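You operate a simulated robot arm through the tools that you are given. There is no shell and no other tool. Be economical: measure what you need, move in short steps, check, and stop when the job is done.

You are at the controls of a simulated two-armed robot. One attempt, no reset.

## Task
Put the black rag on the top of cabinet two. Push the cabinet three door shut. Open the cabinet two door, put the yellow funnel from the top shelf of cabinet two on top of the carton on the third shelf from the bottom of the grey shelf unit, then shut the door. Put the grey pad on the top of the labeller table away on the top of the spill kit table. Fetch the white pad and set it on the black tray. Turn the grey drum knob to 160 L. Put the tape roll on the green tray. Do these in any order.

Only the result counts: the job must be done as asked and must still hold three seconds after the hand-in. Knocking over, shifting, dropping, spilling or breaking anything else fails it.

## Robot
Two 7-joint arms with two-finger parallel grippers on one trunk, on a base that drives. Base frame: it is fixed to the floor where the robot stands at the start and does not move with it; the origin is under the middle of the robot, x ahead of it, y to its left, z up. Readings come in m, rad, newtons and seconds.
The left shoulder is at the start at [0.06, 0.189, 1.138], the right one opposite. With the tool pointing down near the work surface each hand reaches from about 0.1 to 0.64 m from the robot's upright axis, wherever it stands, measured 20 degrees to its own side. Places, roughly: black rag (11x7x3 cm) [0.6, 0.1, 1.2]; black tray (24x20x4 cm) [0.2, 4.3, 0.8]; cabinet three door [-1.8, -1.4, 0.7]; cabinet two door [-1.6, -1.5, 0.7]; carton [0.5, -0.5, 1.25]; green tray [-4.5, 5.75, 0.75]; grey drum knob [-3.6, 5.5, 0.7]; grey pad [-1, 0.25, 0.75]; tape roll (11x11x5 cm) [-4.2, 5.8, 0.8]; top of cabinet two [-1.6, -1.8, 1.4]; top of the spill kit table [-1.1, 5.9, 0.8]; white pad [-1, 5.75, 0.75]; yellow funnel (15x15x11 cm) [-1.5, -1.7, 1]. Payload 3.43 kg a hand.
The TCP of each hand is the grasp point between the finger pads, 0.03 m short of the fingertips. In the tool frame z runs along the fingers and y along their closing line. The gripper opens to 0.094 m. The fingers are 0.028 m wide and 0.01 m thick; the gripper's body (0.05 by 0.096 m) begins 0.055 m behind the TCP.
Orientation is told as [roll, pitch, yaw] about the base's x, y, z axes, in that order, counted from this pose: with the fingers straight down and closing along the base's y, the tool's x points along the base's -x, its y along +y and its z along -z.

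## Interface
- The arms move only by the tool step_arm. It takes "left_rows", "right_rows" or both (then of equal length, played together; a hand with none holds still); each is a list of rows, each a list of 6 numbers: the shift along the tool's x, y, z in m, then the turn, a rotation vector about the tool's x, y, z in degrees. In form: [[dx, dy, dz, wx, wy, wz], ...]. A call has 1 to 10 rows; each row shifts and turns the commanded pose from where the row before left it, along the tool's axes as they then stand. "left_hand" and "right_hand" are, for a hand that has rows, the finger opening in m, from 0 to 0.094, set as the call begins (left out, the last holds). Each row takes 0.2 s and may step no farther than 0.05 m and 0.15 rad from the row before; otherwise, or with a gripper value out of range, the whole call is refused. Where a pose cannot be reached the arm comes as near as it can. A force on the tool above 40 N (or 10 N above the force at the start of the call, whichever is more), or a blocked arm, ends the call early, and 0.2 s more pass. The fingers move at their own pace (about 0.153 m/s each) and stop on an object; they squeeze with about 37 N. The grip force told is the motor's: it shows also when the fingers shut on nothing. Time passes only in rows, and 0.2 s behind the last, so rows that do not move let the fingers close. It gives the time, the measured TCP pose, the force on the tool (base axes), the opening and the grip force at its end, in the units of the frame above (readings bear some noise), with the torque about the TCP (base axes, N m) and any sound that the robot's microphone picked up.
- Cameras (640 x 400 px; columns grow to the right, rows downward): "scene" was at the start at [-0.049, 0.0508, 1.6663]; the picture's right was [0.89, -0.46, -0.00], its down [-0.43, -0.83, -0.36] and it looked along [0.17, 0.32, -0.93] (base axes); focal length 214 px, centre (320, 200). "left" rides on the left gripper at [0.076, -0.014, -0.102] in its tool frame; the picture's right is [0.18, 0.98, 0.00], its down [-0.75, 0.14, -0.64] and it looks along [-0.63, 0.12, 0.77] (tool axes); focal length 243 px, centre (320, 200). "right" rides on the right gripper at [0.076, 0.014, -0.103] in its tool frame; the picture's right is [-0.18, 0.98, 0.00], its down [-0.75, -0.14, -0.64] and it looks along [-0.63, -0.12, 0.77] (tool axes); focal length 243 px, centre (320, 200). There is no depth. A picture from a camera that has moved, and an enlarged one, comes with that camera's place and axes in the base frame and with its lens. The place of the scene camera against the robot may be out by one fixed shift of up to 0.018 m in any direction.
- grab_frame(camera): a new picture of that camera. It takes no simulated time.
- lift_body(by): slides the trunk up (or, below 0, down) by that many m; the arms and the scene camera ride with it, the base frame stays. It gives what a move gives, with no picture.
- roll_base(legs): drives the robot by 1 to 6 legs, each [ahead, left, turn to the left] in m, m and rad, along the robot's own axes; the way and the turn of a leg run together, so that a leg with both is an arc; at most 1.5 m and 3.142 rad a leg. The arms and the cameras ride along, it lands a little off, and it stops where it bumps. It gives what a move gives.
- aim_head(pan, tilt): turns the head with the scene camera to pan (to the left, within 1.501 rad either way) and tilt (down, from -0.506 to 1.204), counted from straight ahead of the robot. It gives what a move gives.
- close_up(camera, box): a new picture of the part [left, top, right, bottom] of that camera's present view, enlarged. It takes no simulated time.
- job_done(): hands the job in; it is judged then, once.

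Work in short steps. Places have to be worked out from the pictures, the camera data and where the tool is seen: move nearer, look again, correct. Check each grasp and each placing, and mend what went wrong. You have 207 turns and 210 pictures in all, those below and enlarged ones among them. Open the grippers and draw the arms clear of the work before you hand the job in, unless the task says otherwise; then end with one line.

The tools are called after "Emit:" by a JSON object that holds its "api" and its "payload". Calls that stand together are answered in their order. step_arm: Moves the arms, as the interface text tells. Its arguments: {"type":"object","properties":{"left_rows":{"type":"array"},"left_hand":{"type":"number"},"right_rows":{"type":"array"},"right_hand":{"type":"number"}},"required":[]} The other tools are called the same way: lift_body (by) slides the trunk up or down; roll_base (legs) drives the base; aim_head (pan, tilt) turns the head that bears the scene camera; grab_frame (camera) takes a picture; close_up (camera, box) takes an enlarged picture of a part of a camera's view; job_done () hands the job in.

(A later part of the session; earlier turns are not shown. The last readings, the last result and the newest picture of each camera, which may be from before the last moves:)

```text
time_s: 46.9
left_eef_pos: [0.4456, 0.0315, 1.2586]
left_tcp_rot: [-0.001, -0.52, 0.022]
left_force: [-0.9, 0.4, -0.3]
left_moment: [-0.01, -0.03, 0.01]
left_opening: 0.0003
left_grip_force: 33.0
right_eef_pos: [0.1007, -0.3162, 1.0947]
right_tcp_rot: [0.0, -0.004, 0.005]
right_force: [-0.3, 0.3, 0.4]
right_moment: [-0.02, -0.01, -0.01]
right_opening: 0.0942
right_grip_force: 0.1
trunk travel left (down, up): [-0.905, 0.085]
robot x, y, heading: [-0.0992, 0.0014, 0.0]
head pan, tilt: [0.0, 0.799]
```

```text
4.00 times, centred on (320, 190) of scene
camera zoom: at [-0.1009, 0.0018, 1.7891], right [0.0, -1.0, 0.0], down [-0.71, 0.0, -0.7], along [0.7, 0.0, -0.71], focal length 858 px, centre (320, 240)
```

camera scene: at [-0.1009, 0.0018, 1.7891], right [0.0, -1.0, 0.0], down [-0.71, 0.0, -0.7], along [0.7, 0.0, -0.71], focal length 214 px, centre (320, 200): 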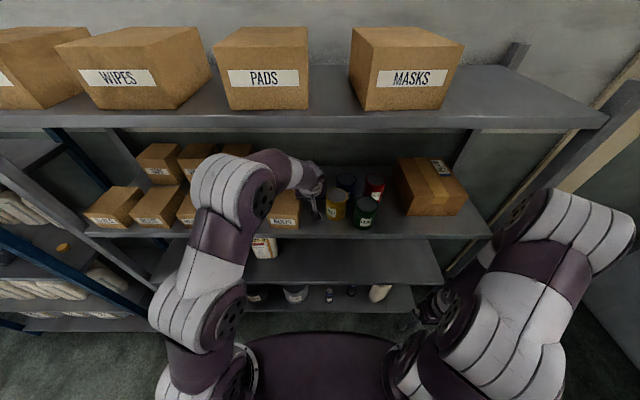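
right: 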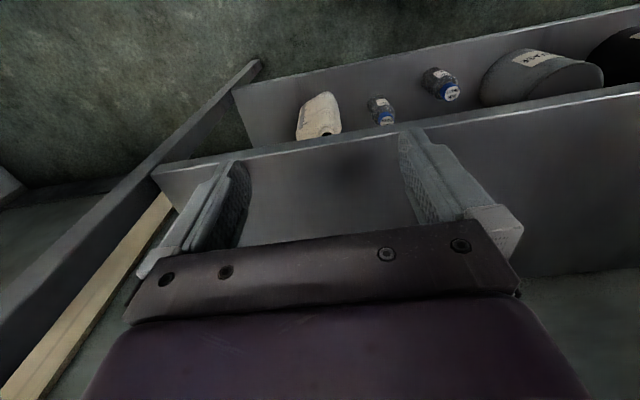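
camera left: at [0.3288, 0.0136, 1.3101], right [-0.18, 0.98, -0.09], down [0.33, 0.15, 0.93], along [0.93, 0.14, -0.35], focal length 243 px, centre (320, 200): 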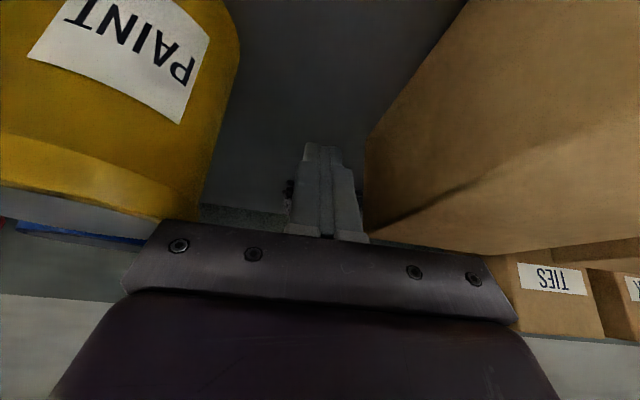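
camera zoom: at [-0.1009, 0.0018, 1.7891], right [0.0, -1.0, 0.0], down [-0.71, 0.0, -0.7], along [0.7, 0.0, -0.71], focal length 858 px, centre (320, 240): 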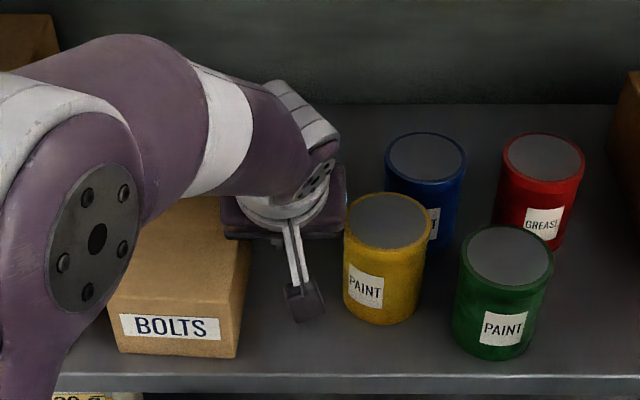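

The rag's right front corner appears near [0.56, 0.012]. I go ahead, down to the surface, then push that end forward in small steps.

Emit:
{"api": "step_arm", "payload": {"left_rows": [[-0.04, 0, 0.023, 0, 0, 0], [-0.004, -0.008, 0.014, 0, 0, 0], [-0.0217, 0, 0.0125, 0, 0, 0], [-0.0217, 0, 0.0125, 0, 0, 0], [-0.0217, 0, 0.0125, 0, 0, 0], [0, 0, 0, 0, 0, 0]]}}

Emit:
{"api": "grab_frame", "payload": {"camera": "left"}}

Emit:
{"api": "close_up", "payload": {"camera": "scene", "box": [240, 140, 400, 240]}}

```text
time_s: 48.3
left_eef_pos: [0.5792, 0.0272, 1.2466]
left_tcp_rot: [0.001, -0.517, 0.021]
left_force: [-0.3, 0.1, 0.4]
left_moment: [-0.02, -0.04, 0.01]
left_opening: 0.0003
left_grip_force: 32.8
right_eef_pos: [0.1024, -0.3172, 1.0945]
right_tcp_rot: [-0.001, -0.002, 0.004]
right_force: [-0.2, 0.5, -0.4]
right_moment: [-0.01, 0.0, -0.01]
right_opening: 0.094
right_grip_force: 0.0
trunk travel left (down, up): [-0.905, 0.085]
robot x, y, heading: [-0.1036, 0.0011, 0.007]
head pan, tilt: [0.0, 0.799]
```

```text
178 pictures are left
camera left: at [0.4633, 0.0079, 1.2981], right [-0.18, 0.98, -0.09], down [0.34, 0.15, 0.93], along [0.92, 0.14, -0.36], focal length 243 px, centre (320, 200)
```

left: 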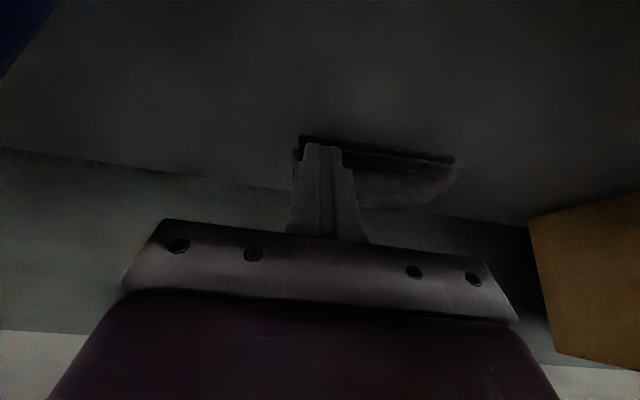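

```text
4.00 times, centred on (320, 190) of scene
camera zoom: at [-0.0965, 0.0018, 1.789], right [0.0, -1.0, 0.0], down [-0.72, 0.0, -0.7], along [0.7, 0.0, -0.72], focal length 858 px, centre (320, 240)
```

zoom: 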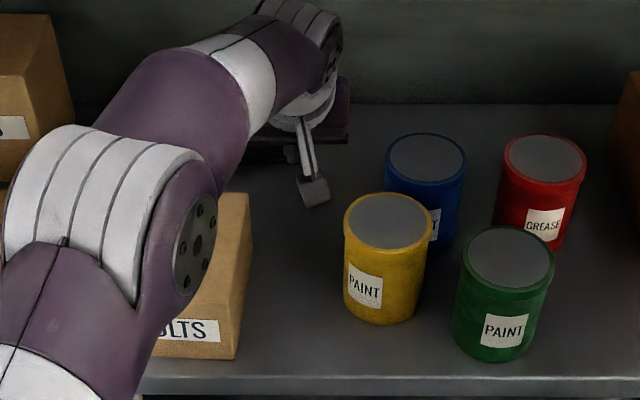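

The rag slid without turning much and the shelf's back edge is close (x≈0.68), so more pushing is risky. Instead I'll press a fingertip on top of its right end and drag it toward me so it pivots. First I back off and rise above it.

Emit:
{"api": "step_arm", "payload": {"left_rows": [[0.0174, 0, -0.01, 0, 0, 0], [-0.02, 0, -0.0346, 0, 0, 0], [-0.0346, 0, 0.02, 0, 0, 0], [-0.0346, 0, 0.02, 0, 0, 0], [0, 0, 0, 0, 0, 0]]}}

Emit:
{"api": "grab_frame", "payload": {"camera": "left"}}

```text
time_s: 49.5
left_eef_pos: [0.5976, 0.0245, 1.2875]
left_tcp_rot: [-0.002, -0.518, 0.02]
left_force: [-0.2, -0.3, 0.0]
left_moment: [-0.01, 0.0, 0.06]
left_opening: 0.0002
left_grip_force: 33.5
left hand out of reach, approached as far as the arm can: row 4
right_eef_pos: [0.101, -0.3167, 1.0941]
right_tcp_rot: [0.0, 0.0, 0.002]
right_force: [0.8, 0.3, 0.5]
right_moment: [-0.01, 0.01, 0.0]
right_opening: 0.0941
right_grip_force: 0.1
trunk travel left (down, up): [-0.905, 0.085]
robot x, y, heading: [-0.102, -0.0008, 0.009]
head pan, tilt: [0.0, 0.799]
```

```text
176 pictures are left
camera left: at [0.4816, 0.0071, 1.3387], right [-0.18, 0.98, -0.09], down [0.33, 0.15, 0.93], along [0.93, 0.14, -0.35], focal length 243 px, centre (320, 200)
```

left: 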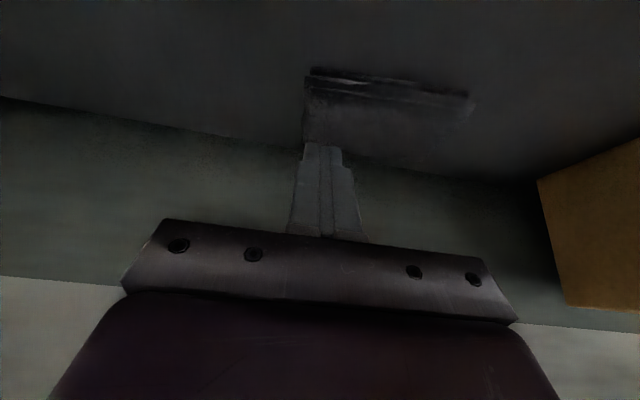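

Rag's front edge is at x≈0.60, y 0.012–0.12, top about 1.226. I flatten the pitch 10° for more reach and go forward above its right end.

Emit:
{"api": "step_arm", "payload": {"left_rows": [[0, 0, 0, 0, -5, 0], [0, 0, 0, 0, -5, 0], [-0.023, 0, 0.0193, 0, 0, 0], [0, 0, 0, 0, 0, 0]]}}

```text
time_s: 50.5
left_eef_pos: [0.6314, 0.0266, 1.2863]
left_tcp_rot: [-0.002, -0.694, 0.021]
left_force: [-1.3, 0.8, -0.1]
left_moment: [0.0, 0.0, -0.03]
left_opening: 0.0003
left_grip_force: 33.0
right_eef_pos: [0.1037, -0.317, 1.0948]
right_tcp_rot: [0.001, -0.001, 0.004]
right_force: [-0.7, -0.6, 0.0]
right_moment: [-0.02, -0.03, -0.04]
right_opening: 0.094
right_grip_force: 0.1
trunk travel left (down, up): [-0.905, 0.085]
robot x, y, heading: [-0.1027, 0.0051, 0.003]
head pan, tilt: [0.0, 0.799]
```

Now lower toward the rag's top and watch the force.

Emit:
{"api": "step_arm", "payload": {"left_rows": [[0.0115, 0, 0.0138, 0, 0, 0], [0.0026, 0, 0.003, 0, 0, 0], [0, 0, 0, 0, 0, 0]]}}

Emit:
{"api": "step_arm", "payload": {"left_rows": [[0.0026, 0, 0.003, 0, 0, 0], [0, 0, 0, 0, 0, 0]]}}

Emit:
{"api": "step_arm", "payload": {"left_rows": [[0.0026, 0, 0.003, 0, 0, 0], [0, 0, 0, 0, 0, 0]]}}

```text
time_s: 51.3
left_eef_pos: [0.6313, 0.0263, 1.2639]
left_tcp_rot: [0.0, -0.691, 0.02]
left_force: [-0.3, -0.1, 0.3]
left_moment: [0.03, 0.02, 0.01]
left_opening: 0.0
left_grip_force: 33.0
right_eef_pos: [0.1027, -0.3167, 1.0936]
right_tcp_rot: [0.001, 0.001, 0.004]
right_force: [-0.1, -0.3, -0.3]
right_moment: [0.01, 0.0, -0.03]
right_opening: 0.0941
right_grip_force: 0.1
trunk travel left (down, up): [-0.905, 0.085]
robot x, y, heading: [-0.1016, -0.002, 0.005]
head pan, tilt: [0.0, 0.799]
```

```text
time_s: 51.9
left_eef_pos: [0.6292, 0.0259, 1.2585]
left_tcp_rot: [0.001, -0.691, 0.021]
left_force: [0.5, 0.7, 0.2]
left_moment: [0.02, 0.0, 0.01]
left_opening: 0.0002
left_grip_force: 33.4
right_eef_pos: [0.1023, -0.3166, 1.0941]
right_tcp_rot: [0.001, -0.002, 0.007]
right_force: [0.4, -0.9, -0.6]
right_moment: [-0.01, 0.0, 0.0]
right_opening: 0.0941
right_grip_force: 0.1
trunk travel left (down, up): [-0.905, 0.085]
robot x, y, heading: [-0.1018, 0.0027, 0.006]
head pan, tilt: [0.0, 0.799]
```

```text
time_s: 52.5
left_eef_pos: [0.6295, 0.0275, 1.2548]
left_tcp_rot: [-0.002, -0.692, 0.02]
left_force: [0.1, -0.2, -0.1]
left_moment: [0.0, 0.0, -0.03]
left_opening: 0.0001
left_grip_force: 33.2
right_eef_pos: [0.1026, -0.3165, 1.0951]
right_tcp_rot: [0.001, 0.002, 0.007]
right_force: [0.1, 0.7, -0.2]
right_moment: [0.0, -0.01, -0.01]
right_opening: 0.0943
right_grip_force: 0.0
trunk travel left (down, up): [-0.905, 0.085]
robot x, y, heading: [-0.1016, 0.003, 0.006]
head pan, tilt: [0.0, 0.799]
```

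No contact yet; I keep lowering in 3 mm steps.

Emit:
{"api": "step_arm", "payload": {"left_rows": [[0.002, 0, 0.0023, 0, 0, 0], [0, 0, 0, 0, 0, 0]]}}

Emit:
{"api": "step_arm", "payload": {"left_rows": [[0.002, 0, 0.0023, 0, 0, 0], [0, 0, 0, 0, 0, 0]]}}

Emit:
{"api": "grab_frame", "payload": {"camera": "left"}}

```text
time_s: 53.1
left_eef_pos: [0.6296, 0.0269, 1.2541]
left_tcp_rot: [-0.002, -0.696, 0.021]
left_force: [1.6, 0.2, 8.5]
left_moment: [0.02, -0.14, -0.02]
left_opening: 0.0001
left_grip_force: 33.4
right_eef_pos: [0.1014, -0.3165, 1.0946]
right_tcp_rot: [0.001, 0.0, 0.007]
right_force: [0.2, 0.2, -0.3]
right_moment: [-0.02, 0.0, -0.01]
right_opening: 0.0941
right_grip_force: 0.1
trunk travel left (down, up): [-0.905, 0.085]
robot x, y, heading: [-0.1005, 0.0, 0.004]
head pan, tilt: [0.0, 0.799]
```

```text
time_s: 53.7
left_eef_pos: [0.6296, 0.0269, 1.2527]
left_tcp_rot: [-0.004, -0.7, 0.022]
left_force: [7.1, 0.6, 23.6]
left_moment: [0.02, -0.45, -0.04]
left_opening: 0.0
left_grip_force: 33.3
right_eef_pos: [0.1023, -0.3166, 1.095]
right_tcp_rot: [0.0, -0.002, 0.005]
right_force: [-0.6, 0.0, -0.3]
right_moment: [-0.01, 0.03, 0.01]
right_opening: 0.0941
right_grip_force: 0.0
trunk travel left (down, up): [-0.905, 0.085]
robot x, y, heading: [-0.0999, -0.0014, 0.008]
head pan, tilt: [0.0, 0.799]
```

```text
175 pictures are left
camera left: at [0.5059, 0.0083, 1.2828], right [-0.16, 0.98, -0.12], down [0.16, 0.15, 0.98], along [0.97, 0.14, -0.18], focal length 243 px, centre (320, 200)
```

left: 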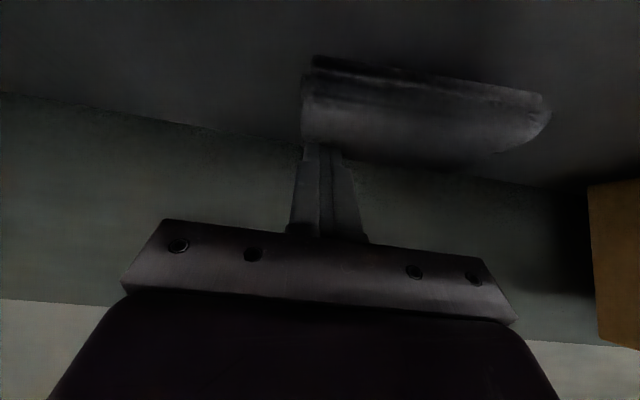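

Pressing at about 24 N on the right end. I drag toward −x.

Emit:
{"api": "step_arm", "payload": {"left_rows": [[0.0115, 0, -0.0096, 0, 0, 0], [0.0115, 0, -0.0096, 0, 0, 0], [0.0115, 0, -0.0096, 0, 0, 0], [0, 0, 0, 0, 0, 0]]}}

Emit:
{"api": "grab_frame", "payload": {"camera": "left"}}

```text
time_s: 54.7
left_eef_pos: [0.5859, 0.024, 1.2535]
left_tcp_rot: [-0.004, -0.699, 0.02]
left_force: [10.5, -0.5, 27.3]
left_moment: [-0.02, -0.55, -0.06]
left_opening: 0.0
left_grip_force: 33.1
right_eef_pos: [0.1016, -0.3166, 1.0949]
right_tcp_rot: [0.0, -0.002, 0.004]
right_force: [-0.1, -0.4, 0.4]
right_moment: [0.0, -0.01, 0.0]
right_opening: 0.0942
right_grip_force: 0.0
trunk travel left (down, up): [-0.905, 0.085]
robot x, y, heading: [-0.1023, -0.0009, 0.012]
head pan, tilt: [0.0, 0.799]
```

```text
174 pictures are left
camera left: at [0.4624, 0.0068, 1.283], right [-0.16, 0.98, -0.12], down [0.16, 0.15, 0.98], along [0.97, 0.14, -0.18], focal length 243 px, centre (320, 200)
```

left: 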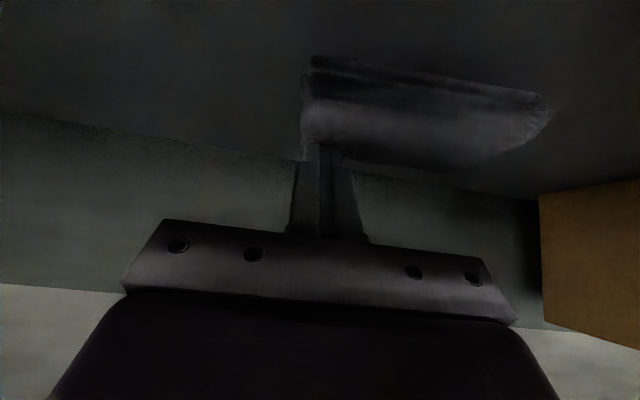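

The rag sticks to the fingertip and follows. I drag 3 cm more, then twist the hand clockwise about the vertical while pressing, to turn the rag.

Emit:
{"api": "step_arm", "payload": {"left_rows": [[0.0115, 0, -0.0096, 0, 0, 0], [0.0115, 0, -0.0096, 0, 0, 0], [0, 0, 0, 4.82, 0, 5.75], [0, 0, 0, 4.82, 0, 5.75], [0, 0, 0, 4.82, 0, 5.75], [0, 0, 0, 4.82, 0, 5.75], [0, 0, 0, 0, 0, 0]]}}

Emit:
{"api": "grab_frame", "payload": {"camera": "left"}}

```text
time_s: 56.3
left_eef_pos: [0.5525, 0.0255, 1.2536]
left_tcp_rot: [-0.001, -0.697, -0.501]
left_force: [3.6, -0.2, 30.5]
left_moment: [-0.08, -0.35, 0.11]
left_opening: 0.0002
left_grip_force: 32.8
right_eef_pos: [0.1001, -0.3166, 1.094]
right_tcp_rot: [0.002, -0.004, 0.005]
right_force: [-0.2, 0.4, 0.3]
right_moment: [0.07, 0.0, 0.0]
right_opening: 0.0941
right_grip_force: 0.0
trunk travel left (down, up): [-0.905, 0.085]
robot x, y, heading: [-0.1047, 0.0008, 0.004]
head pan, tilt: [0.0, 0.799]
```

```text
173 pictures are left
camera left: at [0.4376, 0.0708, 1.2828], right [0.35, 0.93, -0.12], down [0.21, 0.05, 0.98], along [0.91, -0.37, -0.18], focal length 243 px, centre (320, 200)
```

left: 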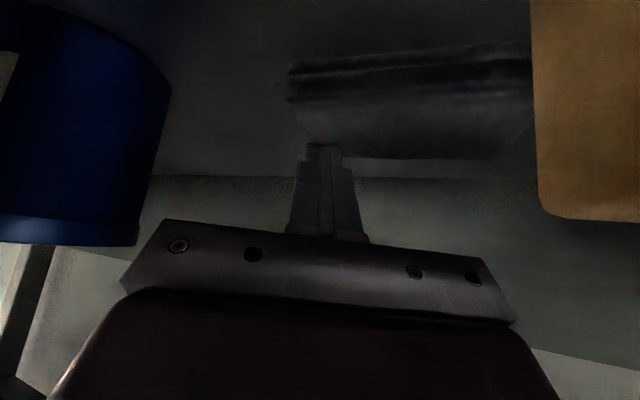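

One point contact doesn't transmit the twist. I'll push the rag back a bit, then press with both open fingertips for torque.

Emit:
{"api": "step_arm", "payload": {"left_rows": [[0, 0, 0, -4.82, 0, -5.75], [0, 0, 0, -4.82, 0, -5.75], [0, 0, 0, -4.82, 0, -5.75], [0, 0, 0, -4.82, 0, -5.75], [-0.0115, 0, 0.0096, 0, 0, 0], [-0.0115, 0, 0.0096, 0, 0, 0], [0, 0, 0, 0, 0, 0]]}}

Emit:
{"api": "step_arm", "payload": {"left_rows": [[-0.0193, 0, -0.023, 0, 0, 0], [0, 0.02, 0, 0, 5, 0], [0, 0.02, 0, 0, 5, 0], [0, 0, 0, 0, 4, 0], [0, 0, 0, 0, 0, 0]], "left_hand": 0.075}}

Emit:
{"api": "grab_frame", "payload": {"camera": "left"}}

```text
time_s: 57.9
left_eef_pos: [0.581, 0.0262, 1.2531]
left_tcp_rot: [-0.001, -0.698, 0.023]
left_force: [-5.7, 1.3, 29.4]
left_moment: [0.03, -0.1, 0.12]
left_opening: 0.0
left_grip_force: 33.2
right_eef_pos: [0.0988, -0.3164, 1.0948]
right_tcp_rot: [0.0, -0.005, 0.006]
right_force: [-0.2, 0.1, -1.0]
right_moment: [0.01, -0.03, 0.02]
right_opening: 0.094
right_grip_force: 0.2
trunk travel left (down, up): [-0.905, 0.085]
robot x, y, heading: [-0.101, -0.0011, 0.004]
head pan, tilt: [0.0, 0.799]
```

```text
time_s: 59.1
left_eef_pos: [0.5836, 0.0664, 1.2775]
left_tcp_rot: [-0.003, -0.447, 0.018]
left_force: [-0.3, 0.0, 0.2]
left_moment: [0.05, 0.0, 0.01]
left_opening: 0.0747
left_grip_force: 0.0
right_eef_pos: [0.1031, -0.3163, 1.0952]
right_tcp_rot: [0.0, -0.003, 0.006]
right_force: [-0.3, -0.1, 0.2]
right_moment: [-0.02, -0.02, -0.03]
right_opening: 0.094
right_grip_force: 0.1
trunk travel left (down, up): [-0.905, 0.085]
robot x, y, heading: [-0.0994, 0.0023, 0.01]
head pan, tilt: [0.0, 0.799]
```

```text
172 pictures are left
camera left: at [0.4708, 0.0479, 1.3378], right [-0.19, 0.98, -0.08], down [0.4, 0.15, 0.9], along [0.9, 0.14, -0.42], focal length 243 px, centre (320, 200)
```

left: 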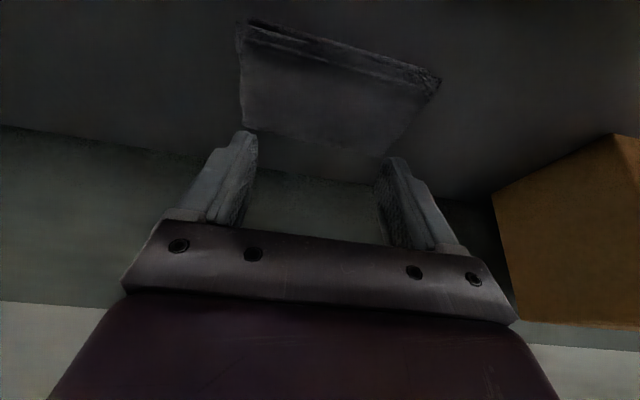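

Rag centre is about [0.591, 0.067] and the hand is over it. I pre-yaw 22° counterclockwise and press down with both tips.

Emit:
{"api": "step_arm", "payload": {"left_rows": [[0, 0, 0, -3.24, 0, -6.76], [0, 0, 0, -3.24, 0, -6.76], [0, 0, 0, -3.24, 0, -6.76], [0.0086, 0, 0.018, 0, 0, 0], [0.0017, 0, 0.0036, 0, 0, 0], [0, 0, 0, 0, 0, 0]]}}

Emit:
{"api": "step_arm", "payload": {"left_rows": [[0.0011, 0, 0.0023, 0, 0, 0], [0, 0, 0, 0, 0, 0]]}}

```text
time_s: 60.4
left_eef_pos: [0.5645, 0.0701, 1.2538]
left_tcp_rot: [-0.02, -0.468, 0.421]
left_force: [-6.0, 2.1, 14.0]
left_moment: [-0.41, -0.02, -0.13]
left_opening: 0.0731
left_grip_force: 0.2
left hand out of reach, approached as far as the arm can: row 2, 3
right_eef_pos: [0.1021, -0.317, 1.0958]
right_tcp_rot: [0.001, -0.002, 0.005]
right_force: [-0.3, -0.1, -0.5]
right_moment: [-0.02, 0.0, -0.03]
right_opening: 0.0941
right_grip_force: 0.1
trunk travel left (down, up): [-0.905, 0.085]
robot x, y, heading: [-0.1019, 0.0002, 0.005]
head pan, tilt: [0.0, 0.799]
stopped in row 6 (left hand): the force on the tool passed its limit at 43 N (the readings are from after the stop); the commanded pose is now the measured one
```

```text
time_s: 61.0
left_eef_pos: [0.5648, 0.0723, 1.2538]
left_tcp_rot: [-0.023, -0.473, 0.423]
left_force: [2.5, 2.9, 28.5]
left_moment: [-1.0, -0.62, 0.13]
left_opening: 0.0745
left_grip_force: 0.0
right_eef_pos: [0.101, -0.3171, 1.0942]
right_tcp_rot: [0.0, -0.004, 0.006]
right_force: [0.0, -0.3, 0.6]
right_moment: [0.01, 0.02, 0.01]
right_opening: 0.0939
right_grip_force: 0.0
trunk travel left (down, up): [-0.905, 0.085]
robot x, y, heading: [-0.0956, 0.0007, 0.004]
head pan, tilt: [0.0, 0.799]
```

Only the right finger bears. I roll 2° to load both.

Emit:
{"api": "step_arm", "payload": {"left_rows": [[0, 0, 0, 1.8, 0, -0.86], [0, 0, 0, 0, 0, 0]]}}

Emit:
{"api": "grab_frame", "payload": {"camera": "left"}}

```text
time_s: 61.6
left_eef_pos: [0.5638, 0.072, 1.2524]
left_tcp_rot: [-0.061, -0.471, 0.441]
left_force: [5.1, 4.2, 32.4]
left_moment: [-0.87, -0.67, 0.23]
left_opening: 0.0749
left_grip_force: 0.0
right_eef_pos: [0.1003, -0.3164, 1.0952]
right_tcp_rot: [-0.001, -0.004, 0.003]
right_force: [-0.2, -0.4, 0.1]
right_moment: [-0.03, 0.01, -0.02]
right_opening: 0.0942
right_grip_force: 0.0
trunk travel left (down, up): [-0.905, 0.085]
robot x, y, heading: [-0.0968, -0.0003, 0.008]
head pan, tilt: [0.0, 0.799]
```

```text
171 pictures are left
camera left: at [0.4647, 0.0148, 1.3098], right [-0.54, 0.83, -0.14], down [0.27, 0.33, 0.9], along [0.79, 0.45, -0.4], focal length 243 px, centre (320, 200)
```

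left: 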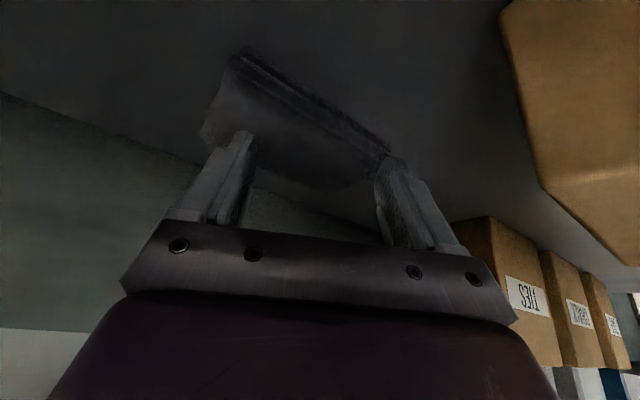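

The left finger missed the rag's front edge because the hand fell short. I lift, drive 3 cm closer, undo the roll, and press again.

Emit:
{"api": "step_arm", "payload": {"left_rows": [[-0.0086, 0, -0.018, 0, 0, 0], [0, 0, 0, -1.8, 0, 0.86]]}}

Emit:
{"api": "roll_base", "payload": {"legs": [[0.03, 0, 0]]}}

Emit:
{"api": "grab_frame", "payload": {"camera": "left"}}

```text
time_s: 62.2
left_eef_pos: [0.5643, 0.0721, 1.2672]
left_tcp_rot: [-0.011, -0.459, 0.419]
left_force: [0.0, 0.4, -0.4]
left_moment: [0.02, 0.01, -0.03]
left_opening: 0.0752
left_grip_force: 0.1
right_eef_pos: [0.1018, -0.3163, 1.0937]
right_tcp_rot: [0.0, -0.002, 0.005]
right_force: [0.2, -1.1, -0.5]
right_moment: [-0.01, 0.01, 0.0]
right_opening: 0.0937
right_grip_force: 0.1
trunk travel left (down, up): [-0.905, 0.085]
robot x, y, heading: [-0.1026, -0.0005, 0.004]
head pan, tilt: [0.0, 0.799]
```

```text
time_s: 63.0
left_eef_pos: [0.5886, 0.0715, 1.2704]
left_tcp_rot: [-0.019, -0.467, 0.42]
left_force: [-0.7, 0.2, -0.1]
left_moment: [0.01, -0.05, 0.02]
left_opening: 0.0753
left_grip_force: 0.1
right_eef_pos: [0.1262, -0.3154, 1.096]
right_tcp_rot: [-0.001, -0.004, 0.004]
right_force: [-0.9, 0.4, 0.5]
right_moment: [-0.01, -0.05, 0.0]
right_opening: 0.094
right_grip_force: 0.0
trunk travel left (down, up): [-0.905, 0.085]
robot x, y, heading: [-0.072, -0.0004, 0.004]
head pan, tilt: [0.0, 0.799]
```

```text
170 pictures are left
camera left: at [0.4889, 0.0119, 1.3292], right [-0.54, 0.83, -0.1], down [0.29, 0.3, 0.91], along [0.79, 0.47, -0.4], focal length 243 px, centre (320, 200)
```

left: 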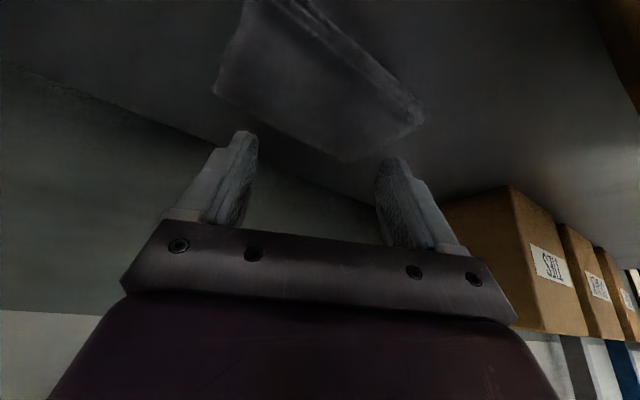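

Both tips are now over the rag; I shift 1 cm right and press.

Emit:
{"api": "step_arm", "payload": {"left_rows": [[0.0043, -0.01, 0.009, 0, 0, 0], [0.002, 0, 0.0041, 0, 0, 0], [0.0013, 0, 0.0027, 0, 0, 0], [0, 0, 0, 0, 0, 0]]}}

Emit:
{"api": "step_arm", "payload": {"left_rows": [[0.0009, 0, 0.0018, 0, 0, 0], [0, 0, 0, 0, 0, 0]]}}

```text
time_s: 64.0
left_eef_pos: [0.5969, 0.062, 1.2555]
left_tcp_rot: [-0.017, -0.47, 0.418]
left_force: [-1.1, -1.0, 19.4]
left_moment: [0.69, 0.34, 0.07]
left_opening: 0.0747
left_grip_force: 0.0
right_eef_pos: [0.1298, -0.3167, 1.0954]
right_tcp_rot: [-0.002, -0.001, 0.004]
right_force: [0.9, -0.8, -0.3]
right_moment: [0.0, -0.03, 0.01]
right_opening: 0.0942
right_grip_force: 0.2
trunk travel left (down, up): [-0.905, 0.085]
robot x, y, heading: [-0.0732, 0.0023, 0.003]
head pan, tilt: [0.0, 0.799]
```

```text
time_s: 64.7
left_eef_pos: [0.5963, 0.0618, 1.2545]
left_tcp_rot: [-0.021, -0.474, 0.421]
left_force: [3.9, 2.9, 36.5]
left_moment: [1.38, 0.39, -0.14]
left_opening: 0.0749
left_grip_force: 0.1
right_eef_pos: [0.129, -0.3169, 1.0963]
right_tcp_rot: [-0.001, -0.004, 0.003]
right_force: [0.5, -0.2, -0.3]
right_moment: [-0.04, 0.04, -0.01]
right_opening: 0.0942
right_grip_force: 0.3
trunk travel left (down, up): [-0.905, 0.085]
robot x, y, heading: [-0.0734, -0.0023, 0.005]
head pan, tilt: [0.0, 0.799]
```

Now the left finger bears alone; I roll 1.5° the other way and ease up slightly.

Emit:
{"api": "step_arm", "payload": {"left_rows": [[-0.0003, 0, -0.0006, -1.35, 0, 0.65], [0, 0, 0, 0, 0, 0]]}}

```text
time_s: 65.2
left_eef_pos: [0.5958, 0.0596, 1.2543]
left_tcp_rot: [0.008, -0.47, 0.411]
left_force: [5.9, -1.4, 34.2]
left_moment: [-0.72, -0.57, 0.17]
left_opening: 0.0742
left_grip_force: 0.1
right_eef_pos: [0.1296, -0.317, 1.0947]
right_tcp_rot: [0.002, -0.004, 0.003]
right_force: [-0.3, -0.2, -0.3]
right_moment: [0.02, 0.02, -0.02]
right_opening: 0.0941
right_grip_force: 0.1
trunk travel left (down, up): [-0.905, 0.085]
robot x, y, heading: [-0.0723, -0.002, 0.002]
head pan, tilt: [0.0, 0.799]
```

Both fingers bear now. I twist 45° clockwise.

Emit:
{"api": "step_arm", "payload": {"left_rows": [[0, 0, 0, 3.4, 0, 6.68], [0, 0, 0, 3.4, 0, 6.68], [0, 0, 0, 3.4, 0, 6.68], [0, 0, 0, 3.4, 0, 6.68], [0, 0, 0, 3.4, 0, 6.68], [0, 0, 0, 3.4, 0, 6.68], [0, 0, 0, 0, 0, 0]]}}

Emit:
{"api": "grab_frame", "payload": {"camera": "left"}}

```text
time_s: 66.8
left_eef_pos: [0.5955, 0.0617, 1.2544]
left_tcp_rot: [0.005, -0.467, -0.376]
left_force: [3.4, -0.3, 36.7]
left_moment: [-0.63, 0.08, 0.05]
left_opening: 0.0743
left_grip_force: 0.0
right_eef_pos: [0.1288, -0.3172, 1.0946]
right_tcp_rot: [0.002, -0.002, 0.003]
right_force: [0.0, 0.1, 0.3]
right_moment: [-0.04, -0.02, 0.0]
right_opening: 0.0941
right_grip_force: 0.1
trunk travel left (down, up): [-0.905, 0.085]
robot x, y, heading: [-0.0738, 0.0007, 0.005]
head pan, tilt: [0.0, 0.799]
```

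```text
169 pictures are left
camera left: at [0.4845, 0.0878, 1.3117], right [0.21, 0.98, -0.08], down [0.41, -0.01, 0.91], along [0.89, -0.22, -0.4], focal length 243 px, centre (320, 200)
```

left: 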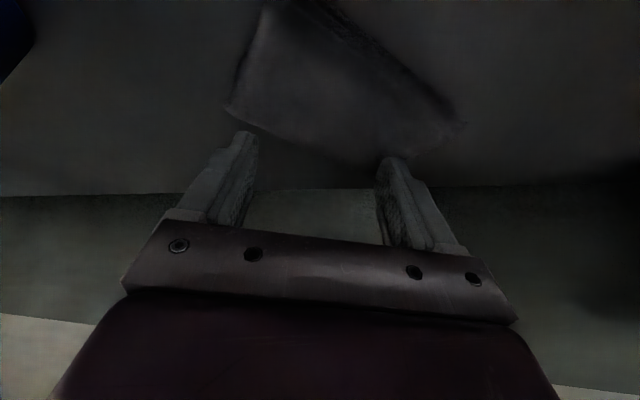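

The rag turned with the hand by about 45°. I lift, wind the hand back, and look before a second stroke.

Emit:
{"api": "step_arm", "payload": {"left_rows": [[-0.0065, 0, -0.0135, 0, 0, 0], [0, 0, 0, -3.4, 0, -6.68], [0, 0, 0, -3.4, 0, -6.68], [0, 0, 0, -3.4, 0, -6.68], [0, 0, 0, -3.4, 0, -6.68], [0, 0, 0, -3.4, 0, -6.68], [0, 0, 0, -3.4, 0, -6.68], [0, 0, 0, 0, 0, 0]]}}

Emit:
{"api": "grab_frame", "payload": {"camera": "left"}}

```text
time_s: 68.7
left_eef_pos: [0.594, 0.063, 1.2592]
left_tcp_rot: [0.014, -0.464, 0.41]
left_force: [0.4, -0.2, 0.0]
left_moment: [0.01, 0.02, -0.02]
left_opening: 0.0749
left_grip_force: 0.1
left hand out of reach, approached as far as the arm can: row 7
right_eef_pos: [0.1322, -0.3161, 1.0946]
right_tcp_rot: [-0.001, 0.001, 0.005]
right_force: [0.9, -0.4, 0.0]
right_moment: [0.03, 0.01, 0.02]
right_opening: 0.094
right_grip_force: 0.0
trunk travel left (down, up): [-0.905, 0.085]
robot x, y, heading: [-0.0735, -0.0, 0.009]
head pan, tilt: [0.0, 0.799]
```

```text
168 pictures are left
camera left: at [0.4955, 0.0027, 1.3181], right [-0.55, 0.83, -0.07], down [0.3, 0.28, 0.91], along [0.78, 0.48, -0.4], focal length 243 px, centre (320, 200)
```

left: 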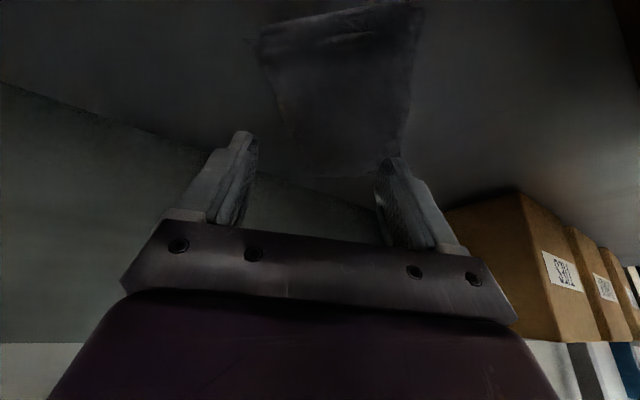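

The rag's long axis is now about 47° from x. I narrow the opening to 4.5 cm, centre on it and press for a second 45° twist.

Emit:
{"api": "step_arm", "payload": {"left_rows": [[0, 0.013, 0, 0, 0, 0], [0, 0, 0, 0, 0, 0], [0.0017, 0, 0.0036, 0, 0, 0], [0, 0, 0, 0, 0, 0]], "left_hand": 0.045}}

Emit:
{"api": "step_arm", "payload": {"left_rows": [[0.0009, 0, 0.0018, 0, 0, 0], [0, 0, 0, 0, 0, 0]]}}

```text
time_s: 69.7
left_eef_pos: [0.5891, 0.0764, 1.2563]
left_tcp_rot: [0.013, -0.463, 0.408]
left_force: [0.2, 0.0, -0.1]
left_moment: [-0.01, 0.0, 0.03]
left_opening: 0.0449
left_grip_force: 0.1
right_eef_pos: [0.1323, -0.3169, 1.0951]
right_tcp_rot: [0.001, 0.001, 0.003]
right_force: [0.4, 0.0, 0.1]
right_moment: [0.01, -0.01, 0.0]
right_opening: 0.0943
right_grip_force: 0.0
trunk travel left (down, up): [-0.905, 0.085]
robot x, y, heading: [-0.0739, -0.0003, -0.001]
head pan, tilt: [0.0, 0.799]
```

```text
time_s: 70.2
left_eef_pos: [0.5885, 0.0756, 1.256]
left_tcp_rot: [0.015, -0.463, 0.408]
left_force: [0.4, -0.5, -0.9]
left_moment: [0.03, -0.01, -0.03]
left_opening: 0.045
left_grip_force: 0.1
right_eef_pos: [0.1326, -0.3161, 1.094]
right_tcp_rot: [-0.003, -0.001, 0.004]
right_force: [-0.8, 0.4, 0.6]
right_moment: [-0.02, 0.02, 0.01]
right_opening: 0.0937
right_grip_force: 0.0
trunk travel left (down, up): [-0.905, 0.085]
robot x, y, heading: [-0.0701, 0.0013, 0.005]
head pan, tilt: [0.0, 0.799]
```

Continue pressing in small steps.

Emit:
{"api": "step_arm", "payload": {"left_rows": [[0.0009, 0, 0.0018, 0, 0, 0], [0, 0, 0, 0, 0, 0]]}}

Emit:
{"api": "step_arm", "payload": {"left_rows": [[0.0009, 0, 0.0018, 0, 0, 0], [0, 0, 0, 0, 0, 0]]}}

```text
time_s: 70.8
left_eef_pos: [0.5894, 0.0756, 1.255]
left_tcp_rot: [0.013, -0.464, 0.408]
left_force: [0.4, 0.3, 7.1]
left_moment: [-0.13, -0.07, 0.04]
left_opening: 0.0444
left_grip_force: 0.1
right_eef_pos: [0.1312, -0.317, 1.0936]
right_tcp_rot: [0.0, 0.0, 0.004]
right_force: [-0.2, -0.2, 0.6]
right_moment: [-0.01, 0.06, 0.02]
right_opening: 0.094
right_grip_force: 0.1
trunk travel left (down, up): [-0.905, 0.085]
robot x, y, heading: [-0.0731, 0.0021, 0.001]
head pan, tilt: [0.0, 0.799]
```

```text
time_s: 71.5
left_eef_pos: [0.5865, 0.0759, 1.2548]
left_tcp_rot: [0.01, -0.468, 0.409]
left_force: [4.6, 2.2, 17.8]
left_moment: [-0.2, -0.25, 0.01]
left_opening: 0.0447
left_grip_force: 0.1
right_eef_pos: [0.1311, -0.3162, 1.0954]
right_tcp_rot: [0.0, -0.003, 0.003]
right_force: [0.5, -0.5, -0.6]
right_moment: [-0.01, 0.03, -0.01]
right_opening: 0.0941
right_grip_force: 0.0
trunk travel left (down, up): [-0.905, 0.085]
robot x, y, heading: [-0.07, 0.0001, 0.003]
head pan, tilt: [0.0, 0.799]
```

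Both tips load; one more millimetre, then the second twist.

Emit:
{"api": "step_arm", "payload": {"left_rows": [[0.0005, 0, 0.001, 0, 0, 0], [0, 0, 0, 3.4, 0, 6.68], [0, 0, 0, 3.4, 0, 6.68], [0, 0, 0, 3.4, 0, 6.68], [0, 0, 0, 3.4, 0, 6.68], [0, 0, 0, 3.4, 0, 6.68], [0, 0, 0, 3.4, 0, 6.68], [0, 0, 0, 0, 0, 0]]}}

Emit:
{"api": "step_arm", "payload": {"left_rows": [[-0.0065, 0, -0.0135, -3.4, 0, -6.68], [0, 0, 0, -3.4, 0, -6.68], [0, 0, 0, -3.4, 0, -6.68], [0, 0, 0, 0, 0, 0]], "left_hand": 0.094}}

Emit:
{"api": "grab_frame", "payload": {"camera": "left"}}

```text
time_s: 73.2
left_eef_pos: [0.586, 0.0743, 1.2548]
left_tcp_rot: [0.004, -0.465, -0.374]
left_force: [8.7, -1.7, 34.4]
left_moment: [-0.44, -0.16, 0.0]
left_opening: 0.0439
left_grip_force: 0.0
right_eef_pos: [0.13, -0.3174, 1.094]
right_tcp_rot: [0.001, -0.002, 0.001]
right_force: [-0.5, -0.6, -0.2]
right_moment: [-0.01, 0.01, -0.01]
right_opening: 0.0942
right_grip_force: 0.1
trunk travel left (down, up): [-0.905, 0.085]
robot x, y, heading: [-0.072, 0.0019, 0.005]
head pan, tilt: [0.0, 0.799]
```

```text
time_s: 74.2
left_eef_pos: [0.5879, 0.0764, 1.2642]
left_tcp_rot: [0.01, -0.458, 0.017]
left_force: [0.3, -0.1, 0.6]
left_moment: [-0.03, 0.0, 0.01]
left_opening: 0.0941
left_grip_force: 0.1
right_eef_pos: [0.1319, -0.3171, 1.0944]
right_tcp_rot: [-0.002, 0.0, 0.005]
right_force: [-0.4, -0.2, 0.5]
right_moment: [-0.01, 0.01, 0.01]
right_opening: 0.094
right_grip_force: 0.1
trunk travel left (down, up): [-0.905, 0.085]
robot x, y, heading: [-0.0746, -0.0005, -0.002]
head pan, tilt: [0.0, 0.799]
```

```text
167 pictures are left
camera left: at [0.4758, 0.0579, 1.3226], right [-0.19, 0.98, -0.07], down [0.39, 0.14, 0.91], along [0.9, 0.14, -0.41], focal length 243 px, centre (320, 200)
```

left: 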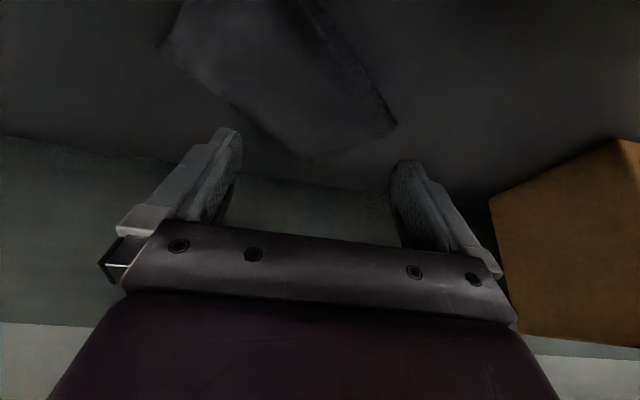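

The second twist mostly slipped: the long axis is now at about 55°. With the fingers spread along that axis (hand yaw near −25°) the torque will be better, so I re-centre and press again.

Emit:
{"api": "step_arm", "payload": {"left_rows": [[0.009, -0.014, -0.0044, 3.4, 0, 6.68], [0, -0.013, 0, 3.4, 0, 6.68], [0, 0, 0, 3.4, 0, 6.68], [0, 0, 0, 1.1, 0, 2.2], [0.0028, 0, 0.0062, 0, 0, 0], [0, 0, 0, 0, 0, 0]], "left_hand": 0.075}}

Emit:
{"api": "grab_frame", "payload": {"camera": "left"}}

```text
time_s: 75.7
left_eef_pos: [0.5769, 0.0499, 1.2577]
left_tcp_rot: [0.001, -0.457, -0.415]
left_force: [0.5, -1.2, 0.4]
left_moment: [0.03, -0.01, 0.01]
left_opening: 0.075
left_grip_force: 0.1
right_eef_pos: [0.132, -0.3165, 1.0946]
right_tcp_rot: [0.0, 0.0, 0.002]
right_force: [0.2, 0.4, -0.2]
right_moment: [-0.03, -0.01, 0.0]
right_opening: 0.0941
right_grip_force: 0.1
trunk travel left (down, up): [-0.905, 0.085]
robot x, y, heading: [-0.072, 0.0002, 0.003]
head pan, tilt: [0.0, 0.799]
```

```text
166 pictures are left
camera left: at [0.468, 0.0798, 1.3162], right [0.25, 0.97, -0.08], down [0.42, -0.03, 0.91], along [0.88, -0.26, -0.41], focal length 243 px, centre (320, 200)
```

left: 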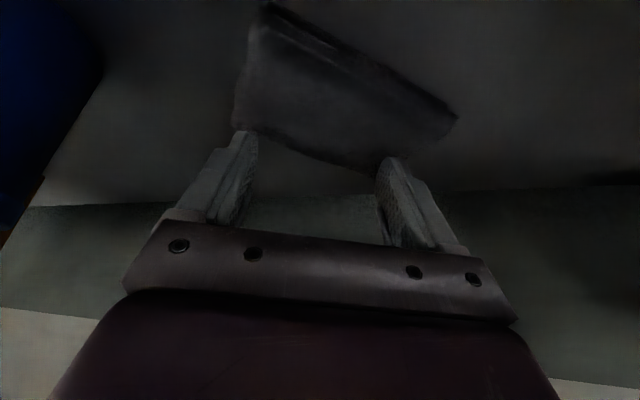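

Both tips lie over the rag (axis ≈50°). Press and twist 38° clockwise.

Emit:
{"api": "step_arm", "payload": {"left_rows": [[0.0013, 0, 0.0027, 0, 0, 0], [0, 0, 0, 0, 0, 0]]}}

Emit:
{"api": "step_arm", "payload": {"left_rows": [[0.0006, 0, 0.0012, 0, 0, 0], [0, 0, 0, 0, 0, 0]]}}

```text
time_s: 76.2
left_eef_pos: [0.5769, 0.0492, 1.2558]
left_tcp_rot: [0.004, -0.456, -0.414]
left_force: [0.4, -0.7, 1.6]
left_moment: [-0.06, 0.03, -0.02]
left_opening: 0.0749
left_grip_force: 0.0
right_eef_pos: [0.1324, -0.3169, 1.0948]
right_tcp_rot: [-0.001, 0.0, 0.005]
right_force: [0.8, -0.2, 0.1]
right_moment: [0.02, 0.0, 0.04]
right_opening: 0.0936
right_grip_force: 0.1
trunk travel left (down, up): [-0.905, 0.085]
robot x, y, heading: [-0.0716, -0.0002, 0.006]
head pan, tilt: [0.0, 0.799]
```

```text
time_s: 76.8
left_eef_pos: [0.5767, 0.0498, 1.2551]
left_tcp_rot: [0.003, -0.458, -0.413]
left_force: [-0.1, -0.2, 6.3]
left_moment: [-0.14, 0.02, -0.02]
left_opening: 0.0751
left_grip_force: 0.1
right_eef_pos: [0.1322, -0.3156, 1.094]
right_tcp_rot: [0.0, 0.0, 0.003]
right_force: [-0.4, -0.1, 0.6]
right_moment: [0.0, -0.02, 0.0]
right_opening: 0.094
right_grip_force: 0.0
trunk travel left (down, up): [-0.905, 0.085]
robot x, y, heading: [-0.0709, -0.0009, 0.0]
head pan, tilt: [0.0, 0.799]
```

Emit:
{"api": "step_arm", "payload": {"left_rows": [[0.0007, 0, 0.0014, -0.3, 0, 0.15], [0, 0, 0, 0, 0, 0]]}}

```text
time_s: 77.5
left_eef_pos: [0.5748, 0.0489, 1.2549]
left_tcp_rot: [0.012, -0.463, -0.419]
left_force: [3.7, -2.3, 18.8]
left_moment: [-0.69, 0.1, 0.15]
left_opening: 0.0752
left_grip_force: 0.8
right_eef_pos: [0.131, -0.3172, 1.095]
right_tcp_rot: [0.0, -0.003, 0.004]
right_force: [-0.5, 0.2, -0.1]
right_moment: [0.01, -0.01, -0.01]
right_opening: 0.0939
right_grip_force: 0.1
trunk travel left (down, up): [-0.905, 0.085]
robot x, y, heading: [-0.074, -0.0005, 0.011]
head pan, tilt: [0.0, 0.799]
```

Right finger dominates; roll about 1.2° toward the left and press a little.

Emit:
{"api": "step_arm", "payload": {"left_rows": [[0.0004, 0, 0.0007, 1.07, 0, -0.53], [0, 0, 0, 0, 0, 0]]}}

```text
time_s: 78.0
left_eef_pos: [0.5763, 0.0494, 1.2551]
left_tcp_rot: [-0.01, -0.464, -0.409]
left_force: [7.0, 0.4, 26.4]
left_moment: [0.87, -0.63, -0.24]
left_opening: 0.0755
left_grip_force: 0.5
right_eef_pos: [0.1293, -0.3164, 1.0942]
right_tcp_rot: [0.002, -0.002, 0.004]
right_force: [0.5, 0.8, 0.3]
right_moment: [0.01, 0.02, -0.03]
right_opening: 0.0939
right_grip_force: 0.1
trunk travel left (down, up): [-0.905, 0.085]
robot x, y, heading: [-0.0731, 0.0003, 0.009]
head pan, tilt: [0.0, 0.799]
```

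Emit:
{"api": "step_arm", "payload": {"left_rows": [[0.0003, 0, 0.0005, -0.5, 0, 0.25], [0, 0, 0, 0, 0, 0]]}}

```text
time_s: 78.7
left_eef_pos: [0.5763, 0.0482, 1.255]
left_tcp_rot: [-0.002, -0.464, -0.413]
left_force: [7.5, 0.6, 31.0]
left_moment: [0.34, -0.42, 0.03]
left_opening: 0.0754
left_grip_force: 0.0
right_eef_pos: [0.1301, -0.3174, 1.0956]
right_tcp_rot: [0.0, -0.002, 0.003]
right_force: [-0.1, -0.5, -0.4]
right_moment: [0.0, -0.05, -0.02]
right_opening: 0.0941
right_grip_force: 0.1
trunk travel left (down, up): [-0.905, 0.085]
robot x, y, heading: [-0.0744, -0.0013, 0.005]
head pan, tilt: [0.0, 0.799]
```

Balanced. Now the clockwise twist of 37°, then lift and return to look.

Emit:
{"api": "step_arm", "payload": {"left_rows": [[0, 0, 0, 3.4, 0, 6.68], [0, 0, 0, 3.4, 0, 6.68], [0, 0, 0, 3.4, 0, 6.68], [0, 0, 0, 3.4, 0, 6.68], [0, 0, 0, 3.4, 0, 6.68], [0, 0, 0, 0, 0, 0]]}}

Emit:
{"api": "step_arm", "payload": {"left_rows": [[-0.0065, 0, -0.0135, -3.4, 0, -6.68], [0, 0, 0, -3.4, 0, -6.68], [0, 0, 0, -3.4, 0, -6.68], [0, 0, 0, -3.4, 0, -6.68], [0, 0, 0, -3.4, 0, -6.68], [0, 0, 0, -3.4, 0, -6.68], [0, 0, 0, -3.4, 0, -6.68], [0, 0, 0, -3.4, 0, -6.68], [0, 0, 0, 0, 0, 0]], "left_hand": 0.094}}

Emit:
{"api": "grab_frame", "payload": {"camera": "left"}}

```text
time_s: 80.0
left_eef_pos: [0.5713, 0.0488, 1.2547]
left_tcp_rot: [-0.001, -0.466, -0.991]
left_force: [5.9, 1.6, 35.6]
left_moment: [0.31, -0.6, -0.19]
left_opening: 0.0755
left_grip_force: 0.3
left hand out of reach, approached as far as the arm can: row 5
right_eef_pos: [0.1291, -0.3172, 1.0957]
right_tcp_rot: [0.001, -0.005, 0.004]
right_force: [0.9, 0.2, 0.2]
right_moment: [0.04, -0.01, 0.0]
right_opening: 0.0939
right_grip_force: 0.1
trunk travel left (down, up): [-0.905, 0.085]
robot x, y, heading: [-0.0736, 0.0012, 0.004]
head pan, tilt: [0.0, 0.799]
```

```text
time_s: 82.0
left_eef_pos: [0.5745, 0.0495, 1.2639]
left_tcp_rot: [0.005, -0.458, 0.054]
left_force: [0.7, -0.5, 0.5]
left_moment: [0.01, 0.0, 0.08]
left_opening: 0.0941
left_grip_force: 0.0
right_eef_pos: [0.1314, -0.3175, 1.0945]
right_tcp_rot: [0.0, -0.002, 0.003]
right_force: [-0.2, -0.5, -0.4]
right_moment: [0.04, 0.03, -0.01]
right_opening: 0.0941
right_grip_force: 0.1
trunk travel left (down, up): [-0.905, 0.085]
robot x, y, heading: [-0.0707, -0.0023, -0.0]
head pan, tilt: [0.0, 0.799]
```

```text
165 pictures are left
camera left: at [0.462, 0.0263, 1.3228], right [-0.22, 0.97, -0.08], down [0.38, 0.16, 0.91], along [0.9, 0.17, -0.41], focal length 243 px, centre (320, 200)
```

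left: 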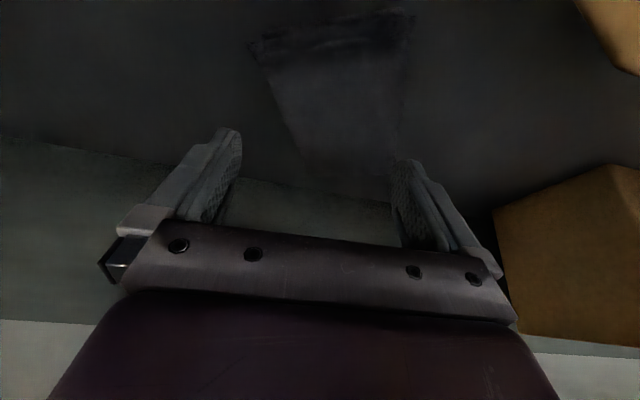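

The rag's axis is now about 27°, centred near [0.582, 0.06]. I yaw the open hand 23.5° to match, check, then descend around it.

Emit:
{"api": "step_arm", "payload": {"left_rows": [[0, 0, 0, -3.4, 0, -6.68], [0, 0, 0, -3.4, 0, -6.68], [0, 0, 0, -3.4, 0, -6.68], [0, 0.006, 0, -0.45, 0, -0.9], [0, 0, 0, 0, 0, 0]]}}

Emit:
{"api": "grab_frame", "payload": {"camera": "left"}}

```text
time_s: 83.2
left_eef_pos: [0.5709, 0.0543, 1.2657]
left_tcp_rot: [0.011, -0.461, 0.463]
left_force: [-0.7, 0.3, 0.7]
left_moment: [0.03, 0.02, 0.03]
left_opening: 0.0939
left_grip_force: 0.1
right_eef_pos: [0.1321, -0.317, 1.0945]
right_tcp_rot: [0.002, -0.002, 0.003]
right_force: [0.2, -0.3, 0.2]
right_moment: [-0.02, 0.01, 0.01]
right_opening: 0.0942
right_grip_force: 0.0
trunk travel left (down, up): [-0.905, 0.085]
robot x, y, heading: [-0.0776, 0.0009, 0.002]
head pan, tilt: [0.0, 0.799]
```

```text
164 pictures are left
camera left: at [0.4763, -0.0116, 1.3225], right [-0.59, 0.8, -0.07], down [0.29, 0.29, 0.91], along [0.75, 0.52, -0.41], focal length 243 px, centre (320, 200)
```

left: 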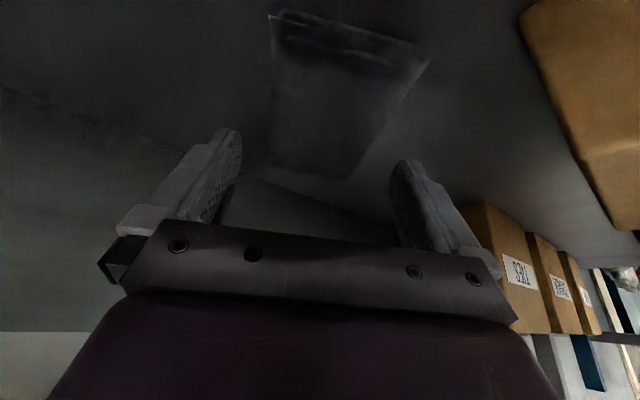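

Aligned and centred. I descend to just above the shelf and close.

Emit:
{"api": "step_arm", "payload": {"left_rows": [[0.0045, 0, 0.009, 0, 0, 0], [0.0045, 0, 0.009, 0, 0, 0], [0.001, 0, 0.002, 0, 0, 0], [0, 0, 0, 0, 0, 0]]}}

Emit:
{"api": "step_arm", "payload": {"left_rows": [[0, 0, 0, 0, 0, 0], [0, 0, 0, 0, 0, 0], [0, 0, 0, 0, 0, 0]], "left_hand": 0.0}}

Emit:
{"api": "grab_frame", "payload": {"camera": "left"}}

```text
time_s: 84.2
left_eef_pos: [0.5706, 0.0542, 1.2424]
left_tcp_rot: [0.011, -0.46, 0.463]
left_force: [0.1, 0.3, 0.2]
left_moment: [0.02, 0.02, -0.02]
left_opening: 0.0939
left_grip_force: 0.0
right_eef_pos: [0.1325, -0.3165, 1.0939]
right_tcp_rot: [0.002, 0.001, 0.004]
right_force: [0.0, 0.1, 0.3]
right_moment: [0.02, -0.01, -0.02]
right_opening: 0.094
right_grip_force: 0.1
trunk travel left (down, up): [-0.905, 0.085]
robot x, y, heading: [-0.0733, 0.0035, 0.01]
head pan, tilt: [0.0, 0.799]
```

```text
time_s: 85.0
left_eef_pos: [0.5714, 0.0538, 1.2423]
left_tcp_rot: [0.01, -0.46, 0.46]
left_force: [1.3, -0.2, 0.9]
left_moment: [0.01, -0.01, 0.01]
left_opening: 0.0673
left_grip_force: 37.0
right_eef_pos: [0.1322, -0.3164, 1.0953]
right_tcp_rot: [0.0, -0.001, 0.001]
right_force: [0.0, 0.2, 0.0]
right_moment: [0.0, -0.01, -0.03]
right_opening: 0.094
right_grip_force: 0.0
trunk travel left (down, up): [-0.905, 0.085]
robot x, y, heading: [-0.0727, 0.0014, 0.0]
head pan, tilt: [0.0, 0.799]
```

```text
163 pictures are left
camera left: at [0.4771, -0.0114, 1.3004], right [-0.59, 0.8, -0.07], down [0.29, 0.29, 0.91], along [0.75, 0.52, -0.41], focal length 243 px, centre (320, 200)
```

left: 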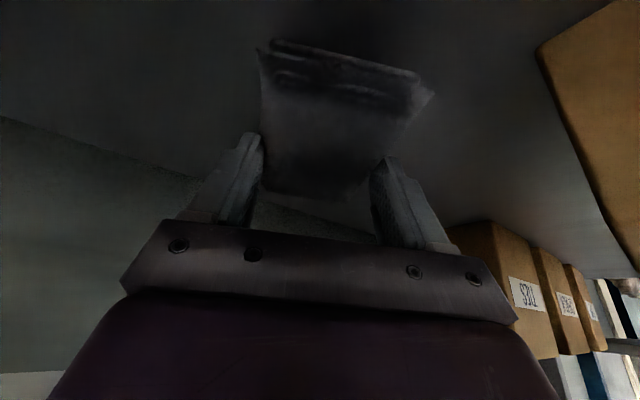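

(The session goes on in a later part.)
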